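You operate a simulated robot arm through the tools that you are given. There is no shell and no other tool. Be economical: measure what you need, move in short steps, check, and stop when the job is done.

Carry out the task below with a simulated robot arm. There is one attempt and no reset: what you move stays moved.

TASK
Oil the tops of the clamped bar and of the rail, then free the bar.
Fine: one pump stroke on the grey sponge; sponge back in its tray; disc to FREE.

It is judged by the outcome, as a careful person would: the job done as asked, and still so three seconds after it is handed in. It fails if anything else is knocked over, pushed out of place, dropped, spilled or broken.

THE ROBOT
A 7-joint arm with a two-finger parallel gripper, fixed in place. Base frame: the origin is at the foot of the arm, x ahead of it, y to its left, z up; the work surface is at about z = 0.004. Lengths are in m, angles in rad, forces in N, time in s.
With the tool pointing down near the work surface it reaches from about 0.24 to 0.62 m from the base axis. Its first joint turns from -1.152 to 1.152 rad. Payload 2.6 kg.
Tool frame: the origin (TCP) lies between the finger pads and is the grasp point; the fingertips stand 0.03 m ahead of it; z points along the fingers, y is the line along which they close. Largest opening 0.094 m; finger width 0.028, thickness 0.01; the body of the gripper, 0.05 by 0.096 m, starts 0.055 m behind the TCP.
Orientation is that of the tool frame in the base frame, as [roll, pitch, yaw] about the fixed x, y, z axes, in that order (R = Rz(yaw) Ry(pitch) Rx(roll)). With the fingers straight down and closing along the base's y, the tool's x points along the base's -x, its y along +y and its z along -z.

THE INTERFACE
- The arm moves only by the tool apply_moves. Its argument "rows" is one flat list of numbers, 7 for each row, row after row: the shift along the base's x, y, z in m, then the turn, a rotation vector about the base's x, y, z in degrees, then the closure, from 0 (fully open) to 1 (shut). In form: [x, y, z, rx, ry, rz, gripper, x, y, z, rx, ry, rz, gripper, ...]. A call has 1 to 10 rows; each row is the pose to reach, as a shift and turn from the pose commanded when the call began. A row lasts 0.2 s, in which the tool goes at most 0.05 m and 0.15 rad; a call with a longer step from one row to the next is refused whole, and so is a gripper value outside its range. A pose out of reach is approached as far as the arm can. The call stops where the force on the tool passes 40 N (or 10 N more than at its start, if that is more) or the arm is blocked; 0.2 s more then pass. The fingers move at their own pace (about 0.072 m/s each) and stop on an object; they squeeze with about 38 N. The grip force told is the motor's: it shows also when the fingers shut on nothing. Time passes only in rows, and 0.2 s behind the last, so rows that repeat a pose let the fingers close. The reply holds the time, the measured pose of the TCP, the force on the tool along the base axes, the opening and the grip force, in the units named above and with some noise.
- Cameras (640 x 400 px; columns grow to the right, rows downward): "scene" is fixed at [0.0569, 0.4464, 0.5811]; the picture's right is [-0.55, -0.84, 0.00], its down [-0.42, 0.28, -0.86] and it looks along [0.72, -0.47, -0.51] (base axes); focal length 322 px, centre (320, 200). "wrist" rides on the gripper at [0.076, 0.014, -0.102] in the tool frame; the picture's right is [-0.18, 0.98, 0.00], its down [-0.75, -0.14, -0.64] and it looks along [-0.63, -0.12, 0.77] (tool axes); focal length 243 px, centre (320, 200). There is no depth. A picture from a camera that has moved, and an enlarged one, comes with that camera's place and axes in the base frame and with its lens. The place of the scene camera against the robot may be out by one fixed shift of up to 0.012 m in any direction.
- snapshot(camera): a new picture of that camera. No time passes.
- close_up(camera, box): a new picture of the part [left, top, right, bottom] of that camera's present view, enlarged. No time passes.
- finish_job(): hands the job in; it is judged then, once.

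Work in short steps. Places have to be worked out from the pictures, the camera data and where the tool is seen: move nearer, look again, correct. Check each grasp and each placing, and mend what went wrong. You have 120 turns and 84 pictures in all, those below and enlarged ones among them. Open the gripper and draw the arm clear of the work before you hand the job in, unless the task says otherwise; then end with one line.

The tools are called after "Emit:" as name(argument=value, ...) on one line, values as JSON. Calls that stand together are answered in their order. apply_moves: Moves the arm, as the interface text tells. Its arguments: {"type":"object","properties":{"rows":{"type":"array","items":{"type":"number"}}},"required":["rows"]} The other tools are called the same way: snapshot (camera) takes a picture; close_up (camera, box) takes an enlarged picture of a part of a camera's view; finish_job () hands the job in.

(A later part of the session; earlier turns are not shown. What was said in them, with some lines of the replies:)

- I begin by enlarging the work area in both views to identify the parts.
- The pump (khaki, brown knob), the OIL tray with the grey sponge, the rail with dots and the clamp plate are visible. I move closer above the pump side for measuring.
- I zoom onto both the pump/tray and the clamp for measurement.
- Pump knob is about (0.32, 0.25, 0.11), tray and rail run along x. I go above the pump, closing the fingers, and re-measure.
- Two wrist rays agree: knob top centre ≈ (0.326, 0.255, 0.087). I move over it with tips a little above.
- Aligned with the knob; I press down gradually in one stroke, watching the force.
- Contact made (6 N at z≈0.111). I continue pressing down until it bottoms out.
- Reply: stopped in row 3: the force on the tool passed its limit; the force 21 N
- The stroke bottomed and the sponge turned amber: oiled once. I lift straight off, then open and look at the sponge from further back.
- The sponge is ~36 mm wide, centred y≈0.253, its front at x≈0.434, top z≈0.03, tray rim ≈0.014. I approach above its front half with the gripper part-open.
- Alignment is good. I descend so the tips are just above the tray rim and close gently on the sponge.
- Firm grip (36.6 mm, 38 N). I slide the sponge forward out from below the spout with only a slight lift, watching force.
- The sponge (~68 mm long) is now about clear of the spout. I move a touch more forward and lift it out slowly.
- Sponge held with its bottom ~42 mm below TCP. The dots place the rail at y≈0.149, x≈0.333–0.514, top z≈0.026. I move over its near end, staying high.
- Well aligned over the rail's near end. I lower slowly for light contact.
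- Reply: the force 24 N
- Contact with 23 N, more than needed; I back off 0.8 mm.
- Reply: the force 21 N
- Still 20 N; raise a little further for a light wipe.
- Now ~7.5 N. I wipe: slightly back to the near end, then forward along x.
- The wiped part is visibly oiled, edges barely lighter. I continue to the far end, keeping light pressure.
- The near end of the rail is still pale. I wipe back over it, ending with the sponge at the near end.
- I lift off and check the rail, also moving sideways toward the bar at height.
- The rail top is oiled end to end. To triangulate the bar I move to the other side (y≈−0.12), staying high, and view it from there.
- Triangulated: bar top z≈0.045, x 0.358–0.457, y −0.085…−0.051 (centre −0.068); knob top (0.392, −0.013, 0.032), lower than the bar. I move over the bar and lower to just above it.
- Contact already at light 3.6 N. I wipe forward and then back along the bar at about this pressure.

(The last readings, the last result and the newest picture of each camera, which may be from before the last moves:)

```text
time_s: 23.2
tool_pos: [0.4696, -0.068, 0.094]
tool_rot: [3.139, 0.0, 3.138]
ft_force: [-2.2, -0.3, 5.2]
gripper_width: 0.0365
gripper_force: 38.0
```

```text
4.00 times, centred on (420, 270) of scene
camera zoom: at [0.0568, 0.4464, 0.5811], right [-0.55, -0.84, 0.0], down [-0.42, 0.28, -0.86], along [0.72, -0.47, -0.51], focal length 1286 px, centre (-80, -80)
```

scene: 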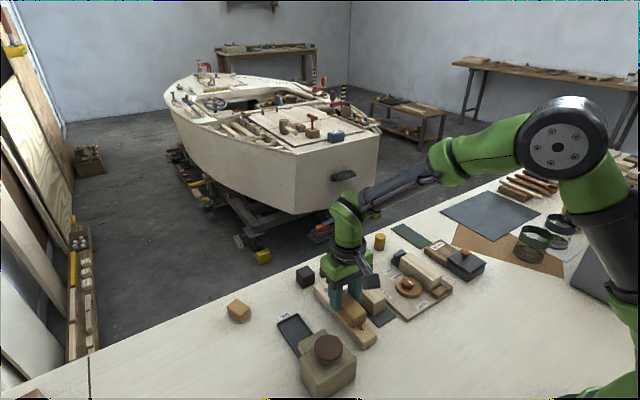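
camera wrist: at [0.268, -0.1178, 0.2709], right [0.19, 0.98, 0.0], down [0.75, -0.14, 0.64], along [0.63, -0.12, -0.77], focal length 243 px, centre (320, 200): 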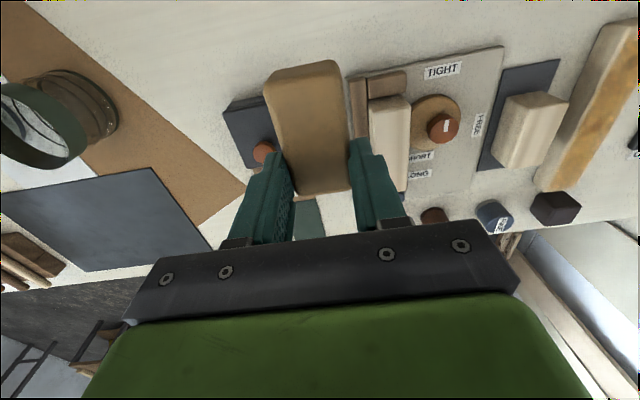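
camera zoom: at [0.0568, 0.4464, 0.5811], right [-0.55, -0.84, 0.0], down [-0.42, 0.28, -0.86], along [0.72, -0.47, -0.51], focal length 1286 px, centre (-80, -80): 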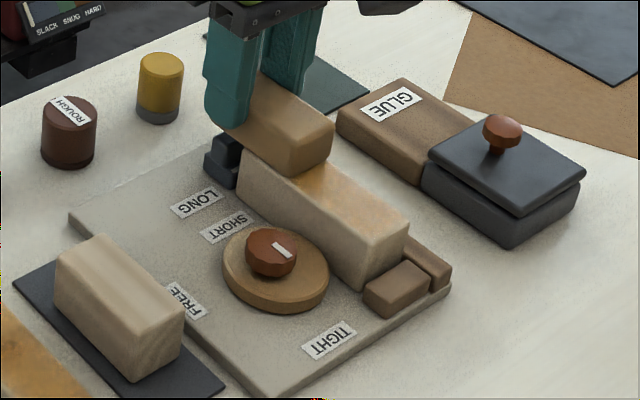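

Oil is going on; I make the return pass to cover the near end and even it out.

Emit:
apply_moves(rows=[-0.015, 0, 0, 0, 0, 0, 0.75, -0.03, 0, 0, 0, 0, 0, 0.75, -0.045, 0, 0, 0, 0, 0, 0.75, -0.06, 0, 0, 0, 0, 0, 0.75, -0.075, 0, 0, 0, 0, 0, 0.75, -0.088, 0, 0, 0, 0, 0, 0.75, -0.096, 0, 0, 0, 0, 0, 0.75, -0.084, 0, 0, 0, 0, 0, 0.75, -0.072, 0, 0, 0, 0, 0, 0.75, -0.06, 0, 0, 0, 0, 0, 0.75])

Emit:
apply_moves(rows=[-0.01, 0, 0, 0, 0, 0, 0.75, -0.025, 0, 0, 0, 0, 0, 0.75, -0.025, 0, 0.02, 0, 0, 0, 0.75, -0.025, -0.03, 0.05, 0, 0, 0, 0.75, -0.025, -0.07, 0.07, 0, 0, 0, 0.75])

Emit:
close_up(camera="scene", box=[360, 220, 480, 320])

Emit:
snapshot(camera="wrist")

```text
time_s: 25.4
tool_pos: [0.4095, -0.0675, 0.0934]
tool_rot: [3.14, 0.0, 3.139]
ft_force: [-0.8, 0.1, 0.3]
gripper_width: 0.0367
gripper_force: 37.9
```

```text
time_s: 26.6
tool_pos: [0.3829, -0.1386, 0.1652]
tool_rot: [3.139, 0.002, 3.141]
ft_force: [-0.3, -0.4, -0.6]
gripper_width: 0.0367
gripper_force: 37.8
```

```text
4.00 times, centred on (420, 270) of scene
camera zoom: at [0.0568, 0.4464, 0.5811], right [-0.55, -0.84, 0.0], down [-0.42, 0.28, -0.86], along [0.72, -0.47, -0.51], focal length 1286 px, centre (-80, -80)
```

zoom: 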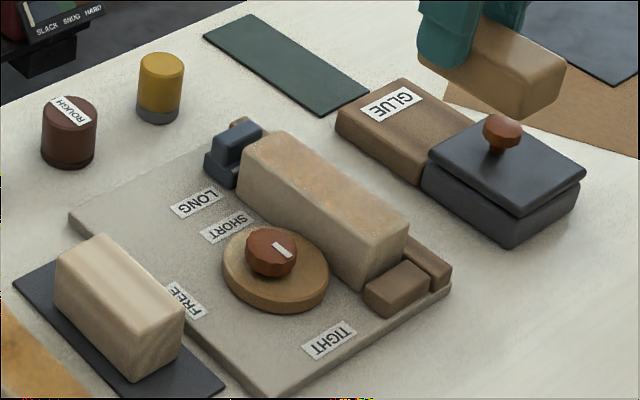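

```text
36 pictures are left
camera wrist: at [0.3067, -0.1243, 0.2663], right [0.19, 0.98, 0.0], down [0.75, -0.14, 0.64], along [0.63, -0.12, -0.77], focal length 243 px, centre (320, 200)
```

wrist: 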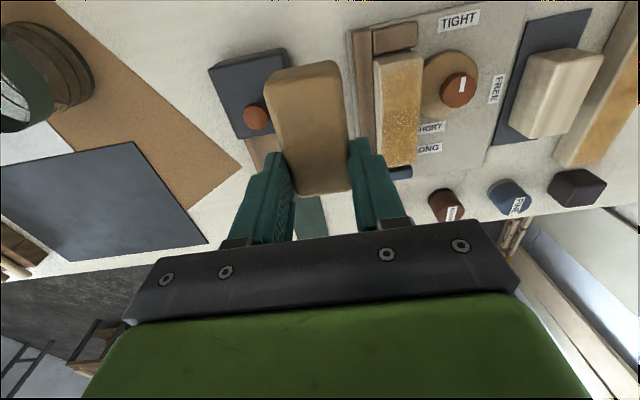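

Emit:
close_up(camera="wrist", box=[340, 20, 440, 190])

```text
2.35 times, centred on (390, 105) of wrist
camera zoom: at [0.3067, -0.1243, 0.2663], right [0.19, 0.98, 0.0], down [0.75, -0.14, 0.64], along [0.63, -0.12, -0.77], focal length 571 px, centre (155, 424)
```

zoom: 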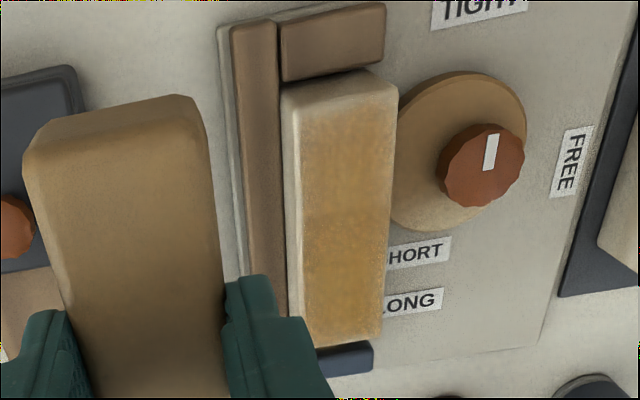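

Coverage is thin at the near end and the −y edge (contact had faded). I do another pass with slightly more pressure and shifted 2 mm to −y.

Emit:
apply_moves(rows=[0.0, 0.035, -0.02, 0, 0, 0, 0.75, 0.0, 0.068, -0.045, 0, 0, 0, 0.75, 0.0, 0.068, -0.062, 0, 0, 0, 0.75, 0, 0.068, -0.069, 0, 0, 0, 0.75, 0, 0.068, -0.0715, 0, 0, 0, 0.75])

```text
time_s: 27.8
tool_pos: [0.3844, -0.0681, 0.0923]
tool_rot: [3.14, 0.004, 3.138]
ft_force: [-6.3, 1.1, 18.0]
gripper_width: 0.0366
gripper_force: 37.9
```

18 N; ease by 0.6 mm and wipe full length and back.

Emit:
apply_moves(rows=[-0.006, -0.001, 0.0006, 0, 0, 0, 0.75, -0.014, -0.001, 0.0006, 0, 0, 0, 0.75, -0.002, -0.001, 0.0006, 0, 0, 0, 0.75, 0.012, -0.001, 0.0006, 0, 0, 0, 0.75, 0.026, -0.001, 0.0006, 0, 0, 0, 0.75, 0.04, -0.001, 0.0006, 0, 0, 0, 0.75, 0.055, -0.001, 0.0006, 0, 0, 0, 0.75, 0.07, -0.001, 0.0006, 0, 0, 0, 0.75, 0.084, -0.001, 0.0006, 0, 0, 0, 0.75])

Emit:
apply_moves(rows=[-0.015, 0, 0, 0, 0, 0, 0.75, -0.03, 0, 0, 0, 0, 0, 0.75, -0.045, 0, 0, 0, 0, 0, 0.75, -0.06, 0, 0, 0, 0, 0, 0.75, -0.075, 0, 0, 0, 0, 0, 0.75, -0.088, 0, 0, 0, 0, 0, 0.75, -0.1, 0, 0, 0, 0, 0, 0.75])

Emit:
apply_moves(rows=[0, 0, 0.02, 0, 0, 0, 0.75, 0.01, -0.03, 0.05, 0, 0, 0, 0.75, 0.01, -0.07, 0.07, 0, 0, 0, 0.75])

Emit:
close_up(camera="wrist", box=[340, 20, 440, 190])

Emit:
close_up(camera="scene", box=[360, 220, 480, 320])

```text
time_s: 29.8
tool_pos: [0.4679, -0.0705, 0.0924]
tool_rot: [3.14, 0.0, 3.14]
ft_force: [-6.4, -0.9, 15.7]
gripper_width: 0.0367
gripper_force: 38.4
```

```text
time_s: 31.4
tool_pos: [0.3685, -0.0708, 0.0941]
tool_rot: [3.14, 0.003, 3.138]
ft_force: [3.4, -0.6, 7.4]
gripper_width: 0.0365
gripper_force: 37.6
```

```text
time_s: 32.2
tool_pos: [0.3781, -0.1406, 0.1631]
tool_rot: [3.139, 0.003, 3.141]
ft_force: [0.0, 0.5, -0.1]
gripper_width: 0.0363
gripper_force: 38.0
```

```text
2.35 times, centred on (390, 105) of wrist
camera zoom: at [0.3021, -0.1268, 0.2645], right [0.19, 0.98, 0.0], down [0.75, -0.14, 0.64], along [0.63, -0.12, -0.77], focal length 571 px, centre (155, 424)
```

zoom: 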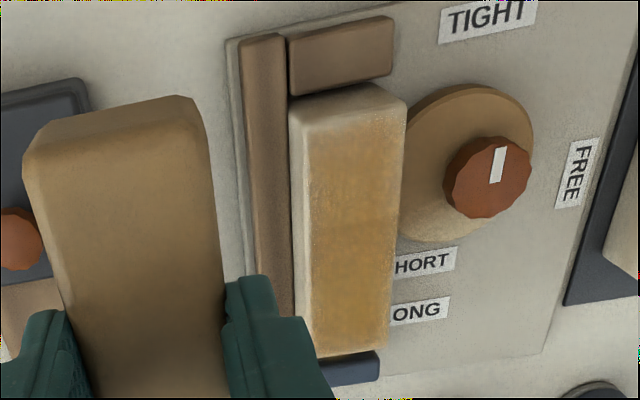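

```text
4.00 times, centred on (420, 270) of scene
camera zoom: at [0.0568, 0.4464, 0.5811], right [-0.55, -0.84, 0.0], down [-0.42, 0.28, -0.86], along [0.72, -0.47, -0.51], focal length 1286 px, centre (-80, -80)
```

zoom: 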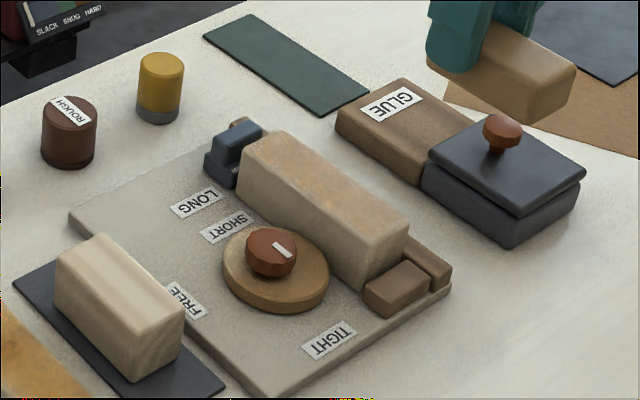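

A thin strip at the −y edge and near end remains lighter. One more pass shifted 5 mm further to −y and reaching further back.

Emit:
apply_moves(rows=[0.0, 0.033, -0.02, 0, 0, 0, 0.75, 0.0, 0.065, -0.045, 0, 0, 0, 0.75, 0, 0.065, -0.062, 0, 0, 0, 0.75, 0, 0.065, -0.07, 0, 0, 0, 0.75, -0.012, 0.065, -0.0702, 0, 0, 0, 0.75, -0.022, 0.065, -0.0702, 0, 0, 0, 0.75, -0.01, 0.065, -0.0702, 0, 0, 0, 0.75, 0.004, 0.065, -0.0702, 0, 0, 0, 0.75, 0.02, 0.065, -0.0702, 0, 0, 0, 0.75, 0.036, 0.065, -0.0702, 0, 0, 0, 0.75])

Emit:
apply_moves(rows=[0.016, 0, 0, 0, 0, 0, 0.75, 0.032, 0, 0, 0, 0, 0, 0.75, 0.05, 0, 0, 0, 0, 0, 0.75, 0.035, 0.003, 0, 0, 0, 0, 0.75, 0.018, 0.003, 0, 0, 0, 0, 0.75, 0, 0.003, 0, 0, 0, 0, 0.75, -0.018, 0.003, 0, 0, 0, 0, 0.75, -0.035, 0.003, 0, 0, 0, 0, 0.75, -0.048, 0.003, 0, 0, 0, 0, 0.75, -0.06, 0.003, 0, 0, 0, 0, 0.75])

Emit:
apply_moves(rows=[0, 0, 0.02, 0, 0, 0, 0.75, 0.01, -0.03, 0.05, 0, 0, 0, 0.75, 0.02, -0.07, 0.07, 0, 0, 0, 0.75])

Emit:
close_up(camera="wrist", box=[340, 20, 440, 190])

```text
time_s: 34.4
tool_pos: [0.4142, -0.0751, 0.0926]
tool_rot: [3.141, 0.004, 3.138]
ft_force: [-9.5, -1.8, 24.7]
gripper_width: 0.0368
gripper_force: 38.0
```

```text
time_s: 36.6
tool_pos: [0.3552, -0.0737, 0.0943]
tool_rot: [3.139, 0.004, 3.138]
ft_force: [3.9, -0.1, 11.5]
gripper_width: 0.0363
gripper_force: 38.3
```

```text
time_s: 37.4
tool_pos: [0.3738, -0.1441, 0.1637]
tool_rot: [3.139, 0.001, 3.14]
ft_force: [0.3, 0.2, -0.3]
gripper_width: 0.0366
gripper_force: 38.0
```

```text
2.35 times, centred on (390, 105) of wrist
camera zoom: at [0.2976, -0.129, 0.2653], right [0.19, 0.98, 0.0], down [0.75, -0.14, 0.64], along [0.63, -0.12, -0.77], focal length 571 px, centre (155, 424)
```

zoom: 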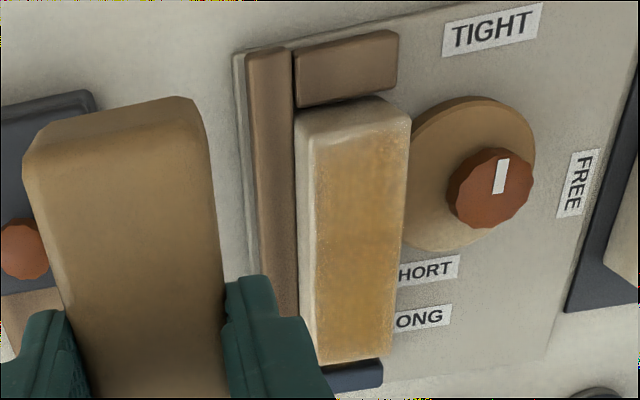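

Bar top is now well covered. On the way back I retouch the rail's near end, which was paler; first fly over it.

Emit:
apply_moves(rows=[0.005, 0.048, 0, 0, 0, 0, 0.75, 0.01, 0.097, 0, 0, 0, 0, 0.75, 0.012, 0.146, 0, 0, 0, 0, 0.75, 0.012, 0.195, 0, 0, 0, 0, 0.75, 0.012, 0.244, 0, 0, 0, 0, 0.75, 0.012, 0.292, 0, 0, 0, 0, 0.75, 0.012, 0.292, -0.03, 0, 0, 0, 0.75, 0.012, 0.292, -0.07, 0, 0, 0, 0.75, 0.012, 0.292, -0.088, 0, 0, 0, 0.75])

```text
time_s: 39.4
tool_pos: [0.386, 0.1491, 0.0756]
tool_rot: [3.139, 0.001, 3.138]
ft_force: [0.8, 0.0, -0.2]
gripper_width: 0.0366
gripper_force: 38.3
```

Emit:
apply_moves(rows=[0, 0, -0.004, 0, 0, 0, 0.75, -0.002, 0, -0.006, 0, 0, 0, 0.75, -0.014, 0, -0.0064, 0, 0, 0, 0.75, -0.026, 0, -0.0064, 0, 0, 0, 0.75, -0.014, 0, -0.0064, 0, 0, 0, 0.75, 0.0, 0, -0.0064, 0, 0, 0, 0.75, -0.014, -0.001, -0.0064, 0, 0, 0, 0.75, -0.027, -0.001, -0.0064, 0, 0, 0, 0.75])

Emit:
apply_moves(rows=[0, 0, 0.02, 0, 0, 0, 0.75, 0.0, 0, 0.06, 0, 0, 0, 0.75, 0.03, -0.03, 0.085, 0, 0, 0, 0.75, 0.06, -0.06, 0.085, 0, 0, 0, 0.75])

Emit:
snapshot(camera="wrist")

Emit:
close_up(camera="scene", box=[270, 240, 430, 360])

```text
time_s: 41.2
tool_pos: [0.3609, 0.1484, 0.0684]
tool_rot: [3.139, 0.004, 3.14]
ft_force: [6.0, -0.8, 16.1]
gripper_width: 0.0363
gripper_force: 38.7
```

```text
time_s: 42.2
tool_pos: [0.4194, 0.0871, 0.153]
tool_rot: [3.14, 0.001, 3.139]
ft_force: [0.6, 0.7, 0.0]
gripper_width: 0.0367
gripper_force: 38.0
```

```text
31 pictures are left
camera wrist: at [0.3428, 0.1015, 0.2547], right [0.19, 0.98, 0.0], down [0.75, -0.14, 0.64], along [0.63, -0.12, -0.77], focal length 243 px, centre (320, 200)
```

wrist: 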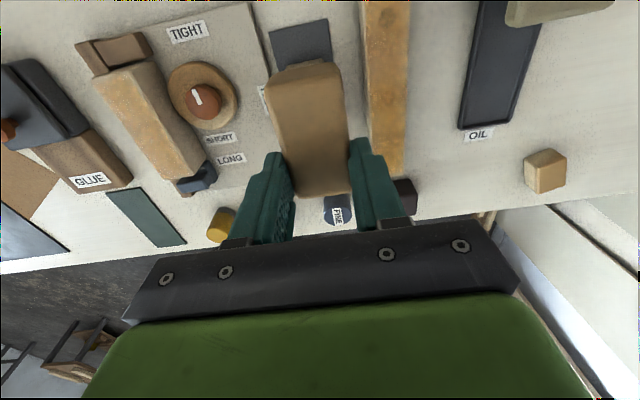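

```text
3.33 times, centred on (350, 300) of scene
camera zoom: at [0.0568, 0.4464, 0.5811], right [-0.55, -0.84, 0.0], down [-0.42, 0.28, -0.86], along [0.72, -0.47, -0.51], focal length 1072 px, centre (220, -133)
```

zoom: 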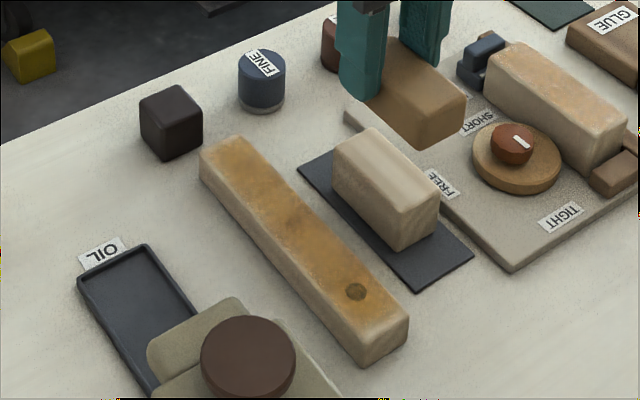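

Both tops are oiled. I carry the sponge back to above the tray, retracing the removal path.

Emit:
apply_moves(rows=[0.012, 0.042, 0, 0, 0, 0, 0.75, 0.024, 0.085, 0, 0, 0, 0, 0.75, 0.036, 0.127, 0, 0, 0, 0, 0.75, 0.043, 0.165, -0.01, 0, 0, 0, 0.75, 0.043, 0.165, -0.045, 0, 0, 0, 0.75, 0.043, 0.165, -0.075, 0, 0, 0, 0.75])

Emit:
close_up(camera="wrist", box=[200, 20, 480, 220])

Emit:
close_up(camera="scene", box=[240, 270, 400, 390])

```text
time_s: 43.6
tool_pos: [0.463, 0.2518, 0.0788]
tool_rot: [3.14, 0.003, 3.14]
ft_force: [-0.2, -0.6, -0.6]
gripper_width: 0.0365
gripper_force: 38.3
```

```text
2.00 times, centred on (340, 120) of wrist
camera zoom: at [0.3856, 0.2661, 0.1809], right [0.19, 0.98, 0.0], down [0.75, -0.14, 0.64], along [0.63, -0.12, -0.77], focal length 485 px, centre (280, 360)
```

zoom: 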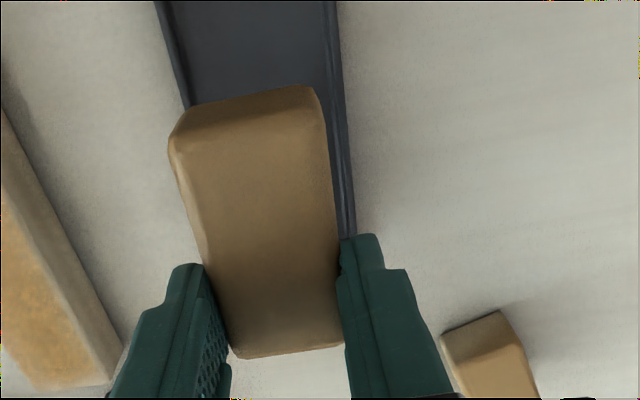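

```text
3.33 times, centred on (320, 330) of scene
camera zoom: at [0.0568, 0.4464, 0.5811], right [-0.55, -0.84, 0.0], down [-0.42, 0.28, -0.86], along [0.72, -0.47, -0.51], focal length 1072 px, centre (320, -233)
```

zoom: 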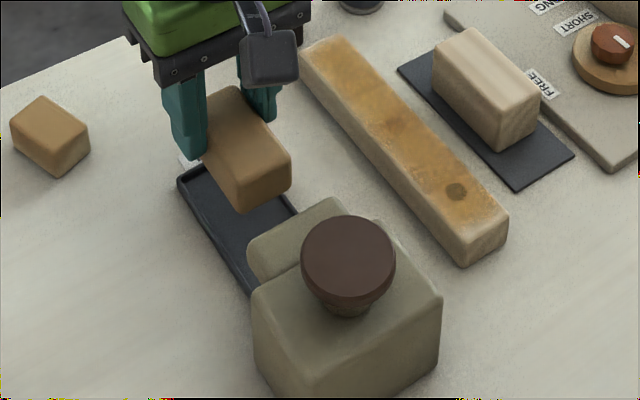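

Aligned with the tray. I lower and slide back along the reverse path, watching for force.

Emit:
apply_moves(rows=[0, 0.0005, -0.008, 0, 0, 0, 0.75, -0.0105, 0.0005, -0.017, 0, 0, 0, 0.75, -0.0165, 0.0005, -0.023, 0, 0, 0, 0.75, -0.0205, 0.0005, -0.0265, 0, 0, 0, 0.75, -0.031, 0.0005, -0.0275, 0, 0, 0, 0.75, -0.041, 0.0005, -0.0275, 0, 0, 0, 0.75, -0.041, 0.0005, -0.029, 0, 0, 0, 0.75])

Emit:
close_up(camera="wrist", box=[200, 20, 480, 220])

Emit:
close_up(camera="scene", box=[240, 270, 400, 390])

```text
time_s: 45.2
tool_pos: [0.4213, 0.2539, 0.0494]
tool_rot: [3.139, 0.003, 3.138]
ft_force: [0.4, -0.8, -0.5]
gripper_width: 0.0367
gripper_force: 38.2
```

```text
2.00 times, centred on (340, 120) of wrist
camera zoom: at [0.3445, 0.2674, 0.1514], right [0.19, 0.98, 0.0], down [0.75, -0.14, 0.64], along [0.63, -0.12, -0.77], focal length 485 px, centre (280, 360)
```

zoom: 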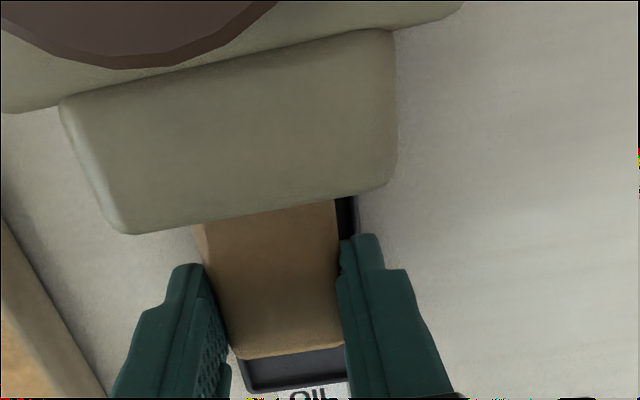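

```text
3.33 times, centred on (320, 330) of scene
camera zoom: at [0.0568, 0.4464, 0.5811], right [-0.55, -0.84, 0.0], down [-0.42, 0.28, -0.86], along [0.72, -0.47, -0.51], focal length 1072 px, centre (320, -233)
```

zoom: 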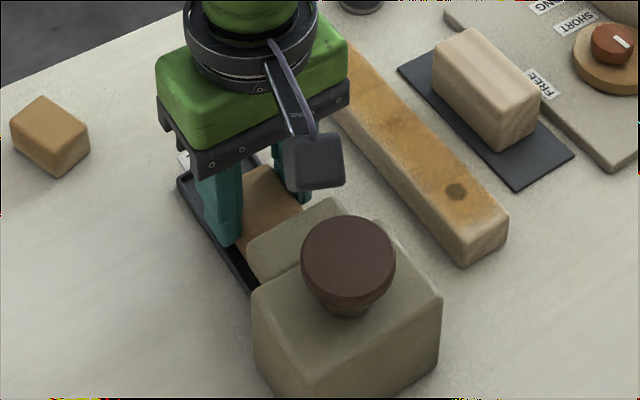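

Sponge is in its original place, essentially on the tray floor with no contact force. I open to ~60 mm and rise.

Emit:
apply_moves(rows=[0, 0, -0.0005, 0, 0, 0, 0.6, 0, 0, -0.0005, 0, 0, 0, 0.3, 0, 0, -0.0005, 0, 0, 0, 0.3, 0.003, 0, 0.02, 0, 0, 0, 0.3, 0.01, 0, 0.06, 0, 0, 0, 0.3, 0.02, 0, 0.1, 0, 0, 0, 0.3])

Emit:
close_up(camera="wrist", box=[240, 0, 440, 170])

```text
time_s: 46.6
tool_pos: [0.4404, 0.2541, 0.1494]
tool_rot: [3.141, 0.001, 3.139]
ft_force: [0.5, 0.5, -0.5]
gripper_width: 0.0658
gripper_force: 0.1
```

```text
2.35 times, centred on (340, 85) of wrist
camera zoom: at [0.3645, 0.2675, 0.2514], right [0.19, 0.98, 0.0], down [0.75, -0.14, 0.64], along [0.63, -0.12, -0.77], focal length 571 px, centre (273, 471)
```

zoom: 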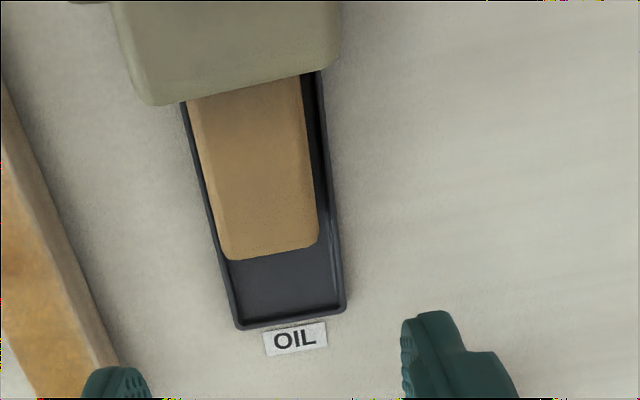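

Sponge is back in its tray. Now the disc: I move at height to the knob with the gripper wide and re-measure it.

Emit:
apply_moves(rows=[-0.012, -0.045, 0.01, 0, 0, 0, 0, -0.024, -0.09, 0.01, 0, 0, 0, 0, -0.036, -0.135, 0.01, 0, 0, 0, 0, -0.048, -0.18, 0.01, 0, 0, 0, 0, -0.06, -0.225, 0.01, 0, 0, 0, 0, -0.07, -0.267, 0.005, 0, 0, 0, 0])

Emit:
close_up(camera="wrist", box=[220, 40, 400, 200])

```text
time_s: 48.0
tool_pos: [0.3722, -0.0133, 0.1559]
tool_rot: [3.141, 0.002, 3.139]
ft_force: [0.0, -0.4, 0.4]
gripper_width: 0.0941
gripper_force: 0.0
```

```text
2.50 times, centred on (310, 120) of wrist
camera zoom: at [0.2942, 0.0005, 0.2572], right [0.19, 0.98, 0.0], down [0.75, -0.14, 0.64], along [0.63, -0.12, -0.77], focal length 606 px, centre (345, 400)
```

zoom: 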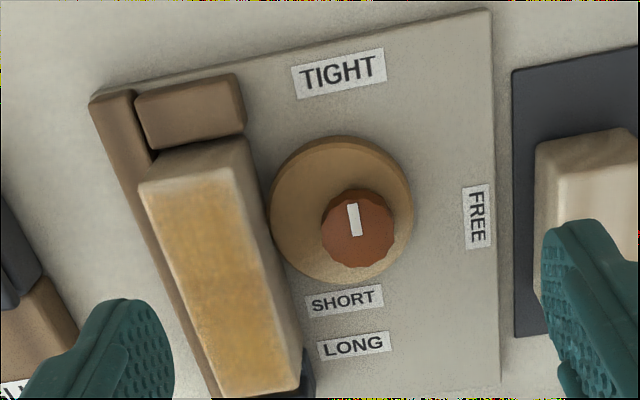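

Knob axis ≈ (0.391, −0.0134), top z≈0.034, ~29–33 mm wide. The FREE mark is roughly 90–105° clockwise from TIGHT. I pre-turn the gripper +85° while centring above the knob.

Emit:
apply_moves(rows=[0.004, 0, 0, 0, 0, 8.5, 0.2, 0.008, 0, 0, 0, 0, 17, 0.2, 0.012, 0, 0, 0, 0, 25.5, 0.3, 0.016, 0, 0, 0, 0, 34, 0.35, 0.019, 0, 0, 0, 0, 42.5, 0.4, 0.019, 0, 0, 0, 0, 51, 0.4, 0.019, 0, 0, 0, 0, 59.5, 0.4, 0.019, 0, 0, 0, 0, 68, 0.4, 0.019, 0, -0.02, 0, 0, 76.5, 0.4, 0.019, 0, -0.05, 0, 0, 85, 0.4])

Emit:
snapshot(camera="wrist")

Emit:
close_up(camera="scene", box=[340, 220, 480, 330])

```text
time_s: 50.2
tool_pos: [0.3895, -0.0141, 0.1037]
tool_rot: [3.141, 0.002, -1.659]
ft_force: [-0.3, -0.3, 0.7]
gripper_width: 0.0561
gripper_force: 0.1
```

```text
23 pictures are left
camera wrist: at [0.3687, -0.0888, 0.2058], right [-0.96, 0.27, 0.0], down [0.21, 0.74, 0.64], along [0.17, 0.62, -0.77], focal length 243 px, centre (320, 200)
```

wrist: 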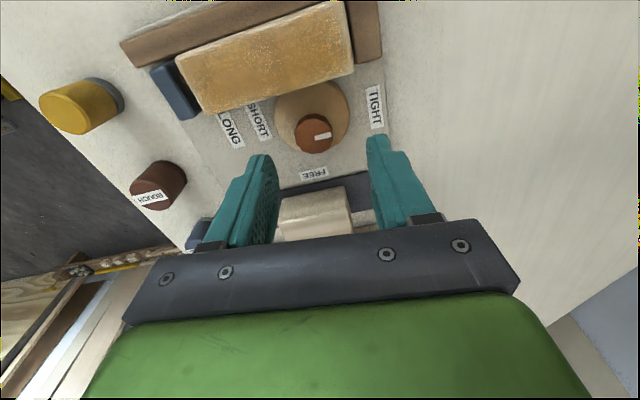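

```text
3.64 times, centred on (410, 275) of scene
camera zoom: at [0.0568, 0.4464, 0.5811], right [-0.55, -0.84, 0.0], down [-0.42, 0.28, -0.86], along [0.72, -0.47, -0.51], focal length 1169 px, centre (-7, -73)
```

zoom: 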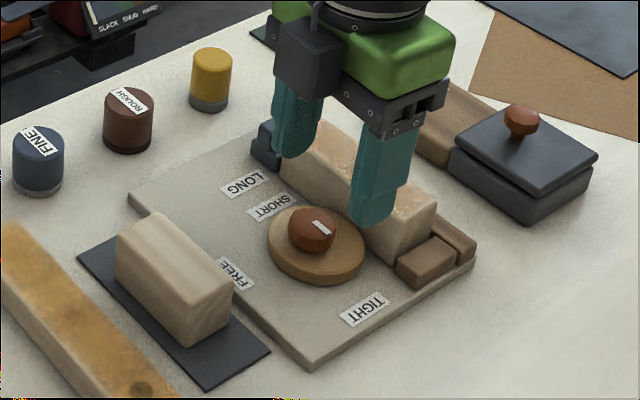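

Knob re-measured ≈ (0.392, −0.0145). I descend with tips to ~z 0.027 around the knob, watching for contact.

Emit:
apply_moves(rows=[0.002, 0, -0.02, 0, 0, 0, 0.4, 0.002, 0, -0.038, 0, 0, 0, 0.4, 0.002, 0, -0.047, 0, 0, 0, 0.4])

Emit:
close_up(camera="scene", box=[340, 220, 480, 330])

Emit:
close_up(camera="wrist", box=[220, 40, 420, 220])

```text
time_s: 51.0
tool_pos: [0.3913, -0.0131, 0.0564]
tool_rot: [3.141, 0.0, -1.659]
ft_force: [0.2, -0.2, 0.2]
gripper_width: 0.0565
gripper_force: 0.1
```

```text
3.64 times, centred on (410, 275) of scene
camera zoom: at [0.0569, 0.4464, 0.5811], right [-0.55, -0.84, 0.0], down [-0.42, 0.28, -0.86], along [0.72, -0.47, -0.51], focal length 1169 px, centre (-7, -73)
```

zoom: 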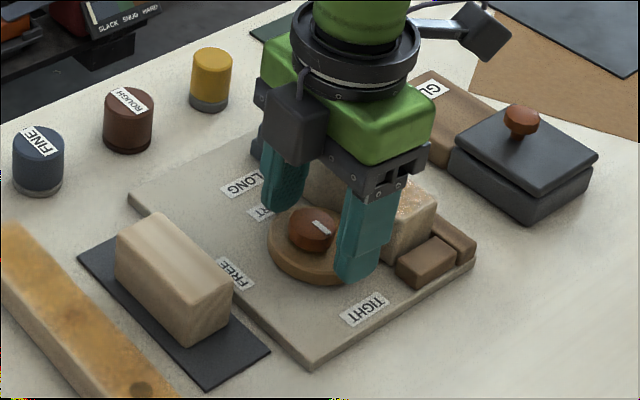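

```text
2.22 times, centred on (320, 130) of wrist
camera zoom: at [0.3703, -0.0885, 0.1588], right [-0.96, 0.27, 0.0], down [0.21, 0.74, 0.64], along [0.17, 0.62, -0.77], focal length 539 px, centre (320, 356)
```

zoom: 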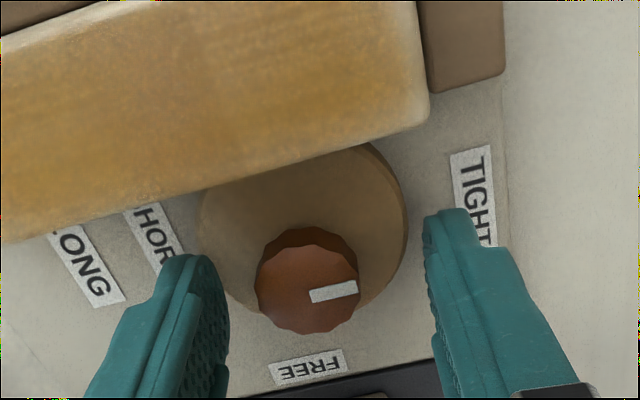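

The knob sits ~2–3 mm toward +x from the finger midline. I shift +2.5 mm and close on it.

Emit:
apply_moves(rows=[0.0025, 0.0005, -0.001, 0, 0, 0, 0.5, 0.0025, 0.0005, -0.001, 0, 0, 0, 0.7, 0.0025, 0.0005, -0.001, 0, 0, 0, 0.85, 0.0025, 0.0005, -0.001, 0, 0, 0, 0.85])

Emit:
close_up(camera="wrist", box=[220, 40, 420, 220])

```text
time_s: 52.0
tool_pos: [0.3941, -0.0127, 0.056]
tool_rot: [-3.141, 0.0, -1.66]
ft_force: [9.5, 0.7, -7.6]
gripper_width: 0.0276
gripper_force: 44.4
```

```text
2.22 times, centred on (320, 130) of wrist
camera zoom: at [0.3735, -0.0882, 0.1583], right [-0.96, 0.27, 0.0], down [0.21, 0.74, 0.64], along [0.17, 0.62, -0.77], focal length 539 px, centre (320, 356)
```

zoom: 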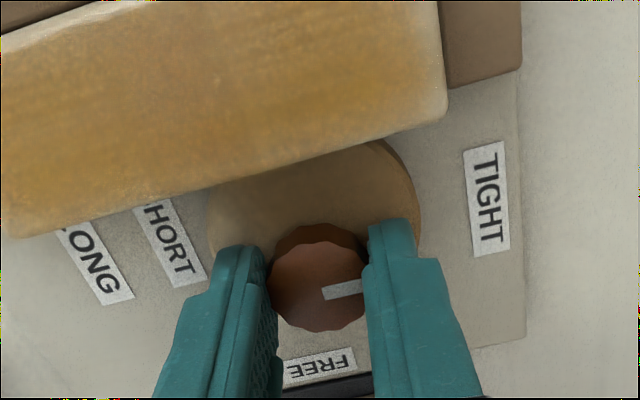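

Knob gripped (27.6 mm). I shift 1 mm to relieve the side force and begin turning clockwise, −40° first.

Emit:
apply_moves(rows=[0.001, 0, 0, 0, 0, 0, 0.9, 0.001, 0, 0, 0, 0, -8, 0.9, 0.001, 0, 0, 0, 0, -16, 0.9, 0.001, 0, 0, 0, 0, -24, 0.9, 0.001, 0, 0, 0, 0, -32, 0.9, 0.001, 0, 0, 0, 0, -40, 0.9])

Emit:
close_up(camera="scene", box=[340, 220, 480, 330])

```text
time_s: 53.4
tool_pos: [0.3947, -0.0125, 0.0569]
tool_rot: [3.137, -0.001, -2.362]
ft_force: [-13.0, -3.2, 14.1]
gripper_width: 0.0275
gripper_force: 44.9
```

```text
3.64 times, centred on (410, 275) of scene
camera zoom: at [0.0568, 0.4464, 0.5811], right [-0.55, -0.84, 0.0], down [-0.42, 0.28, -0.86], along [0.72, -0.47, -0.51], focal length 1169 px, centre (-7, -73)
```

zoom: 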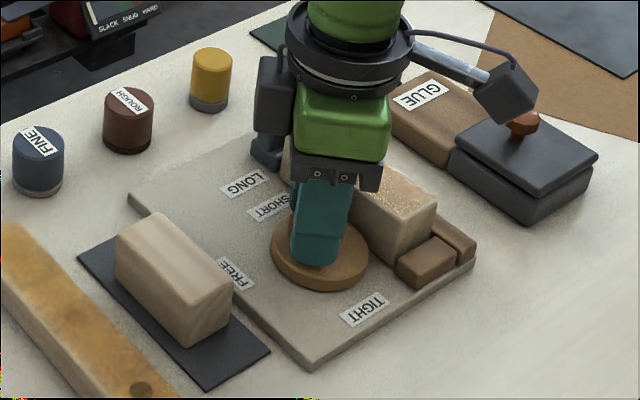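

The disc is turning off the bar. I ease x by −1 mm and continue to ~ −100° in total.

Emit:
apply_moves(rows=[-0.001, 0, 0, 0, 0, -8, 0.9, -0.001, 0, 0, 0, 0, -16, 0.9, -0.001, 0, 0, 0, 0, -24, 0.9, -0.001, 0, 0, 0, 0, -32, 0.9, -0.001, 0, 0, 0, 0, -40, 0.9, -0.001, 0, 0, 0, 0, -48, 0.9, -0.001, 0, 0, 0, 0, -56, 0.9, -0.001, 0, 0, 0, 0, -60, 0.9])

Emit:
close_up(camera="scene", box=[340, 220, 480, 330])

Emit:
close_up(camera="wrist", box=[220, 20, 440, 220])

```text
time_s: 55.2
tool_pos: [0.3945, -0.0123, 0.0571]
tool_rot: [3.14, 0.001, 2.876]
ft_force: [-13.9, 3.7, 7.0]
gripper_width: 0.0277
gripper_force: 45.0
```

```text
3.64 times, centred on (410, 275) of scene
camera zoom: at [0.0568, 0.4464, 0.5811], right [-0.55, -0.84, 0.0], down [-0.42, 0.28, -0.86], along [0.72, -0.47, -0.51], focal length 1169 px, centre (-7, -73)
```

zoom: 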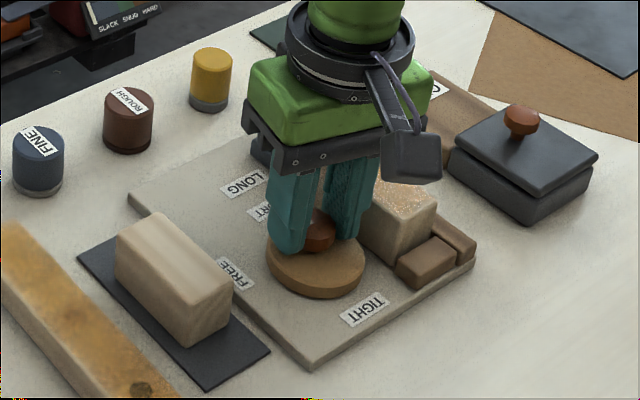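

```text
2.00 times, centred on (330, 120) of wrist
camera zoom: at [0.3243, 0.0208, 0.1584], right [0.44, 0.9, 0.0], down [0.69, -0.34, 0.64], along [0.58, -0.28, -0.77], focal length 485 px, centre (300, 360)
```

zoom: 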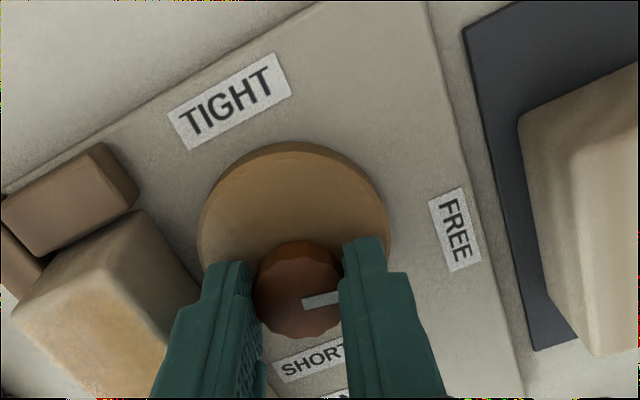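

Turned 100°; from this view the FREE label lies ~105° from TIGHT about the knob, so I turn 5° more, easing the side force, then look.

Emit:
apply_moves(rows=[-0.0005, 0, 0, 0, 0, -3, 0.9, -0.001, 0, 0, 0, 0, -5, 0.9, -0.001, 0, 0, 0, 0, -5, 0.75, -0.001, 0, 0, 0, 0, -5, 0.6, -0.001, 0, 0, 0, 0, -5, 0.6])

Emit:
close_up(camera="wrist", box=[220, 20, 440, 220])

```text
time_s: 56.4
tool_pos: [0.3945, -0.0126, 0.0572]
tool_rot: [3.139, 0.002, 2.79]
ft_force: [0.3, -0.4, -0.7]
gripper_width: 0.0377
gripper_force: 0.0
```

```text
2.00 times, centred on (330, 120) of wrist
camera zoom: at [0.3264, 0.0262, 0.1585], right [0.51, 0.86, 0.0], down [0.66, -0.39, 0.64], along [0.55, -0.33, -0.77], focal length 485 px, centre (300, 360)
```

zoom: 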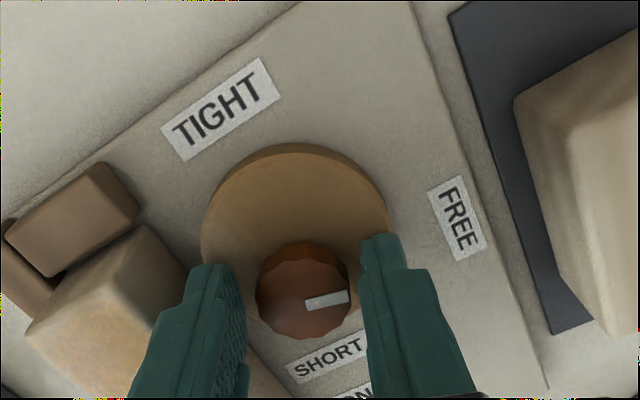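

Released cleanly with the pointer turned. I lift straight up and then inspect from above.

Emit:
apply_moves(rows=[0, 0, 0.02, 0, 0, 0, 0.6, 0, 0, 0.06, 0, 0, 0, 0.6, 0, 0, 0.1, 0, 0, 8, 0.4, -0.02, 0, 0.14, 0, 0, 16, 0.2, -0.03, 0, 0.16, 0, 0, 20, 0])

Emit:
close_up(camera="wrist", box=[220, 30, 400, 180])

Emit:
close_up(camera="scene", box=[340, 220, 480, 330])

```text
time_s: 57.6
tool_pos: [0.363, -0.0125, 0.2181]
tool_rot: [3.139, 0.003, -3.141]
ft_force: [-0.1, 0.8, -0.2]
gripper_width: 0.0939
gripper_force: 0.0
```

```text
2.67 times, centred on (310, 105) of wrist
camera zoom: at [0.2862, 0.0015, 0.3194], right [0.18, 0.98, 0.0], down [0.75, -0.14, 0.64], along [0.63, -0.12, -0.77], focal length 647 px, centre (347, 453)
```

zoom: 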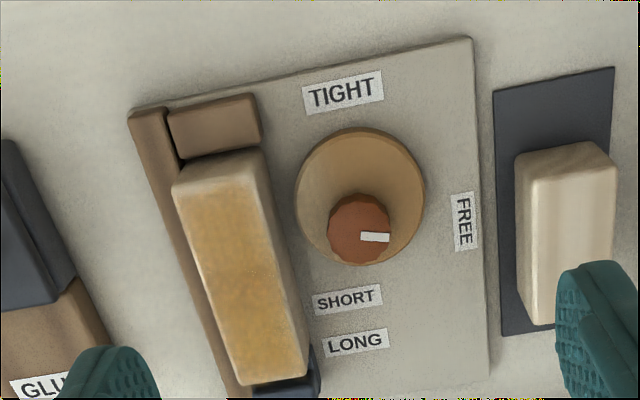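

```text
3.64 times, centred on (410, 275) of scene
camera zoom: at [0.0569, 0.4464, 0.5811], right [-0.55, -0.84, 0.0], down [-0.42, 0.28, -0.86], along [0.72, -0.47, -0.51], focal length 1169 px, centre (-7, -73)
```

zoom: 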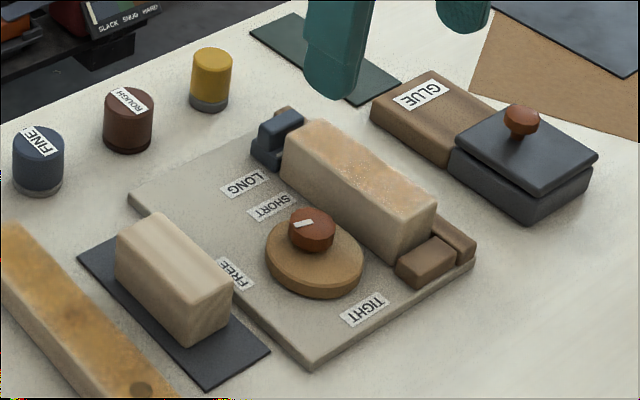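

The pointer is at FREE with a gap between disc and bar. I draw the arm back up and take a last overview.

Emit:
apply_moves(rows=[0, 0, 0.04, 0, 0, 0, 0, 0, 0, 0.08, 0, 0, 0, 0, 0, 0, 0.13, 0, 0, 0, 0, 0, 0, 0.16, 0, 0, 0, 0])

Emit:
snapshot(camera="scene")

Emit:
close_up(camera="wrist", box=[180, 0, 540, 190])

```text
time_s: 58.6
tool_pos: [0.3643, -0.0123, 0.3773]
tool_rot: [3.14, 0.002, 3.139]
ft_force: [0.1, 0.5, 0.2]
gripper_width: 0.0941
gripper_force: 0.0
```

```text
12 pictures are left
```

scene: 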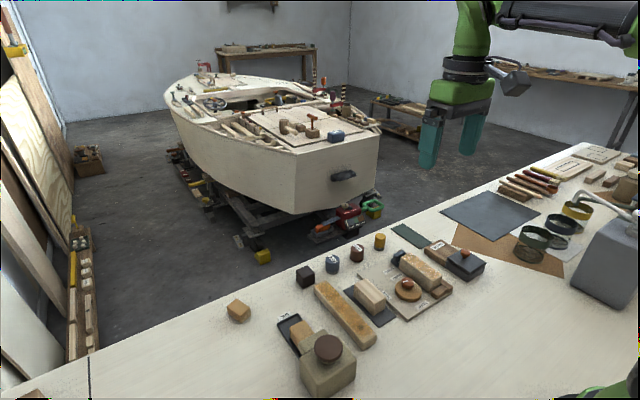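

```text
1.78 times, centred on (360, 95) of wrist
camera zoom: at [0.2867, 0.0014, 0.4792], right [0.19, 0.98, 0.0], down [0.75, -0.14, 0.64], along [0.63, -0.12, -0.77], focal length 431 px, centre (249, 387)
```

zoom: 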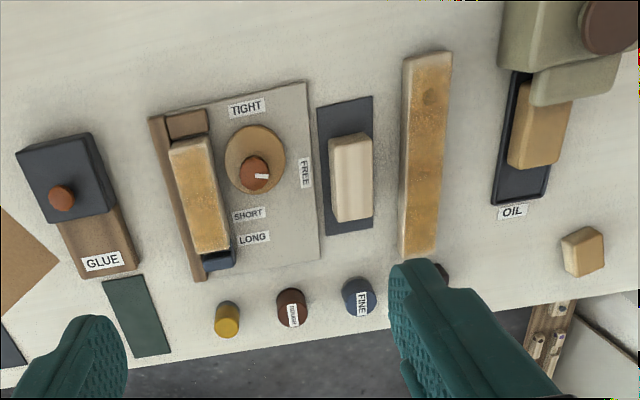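

Everything is in place: both tops oiled, the sponge in its tray, the disc at FREE and the arm clear. I hand it in.

Emit:
finish_job()

```text
The job is handed in.
```

I oiled the tops of the bar and the rail with one pump stroke, put the sponge back in its tray and turned the disc to FREE; the last few millimetres at the bar's near end came out slightly paler than the rest.
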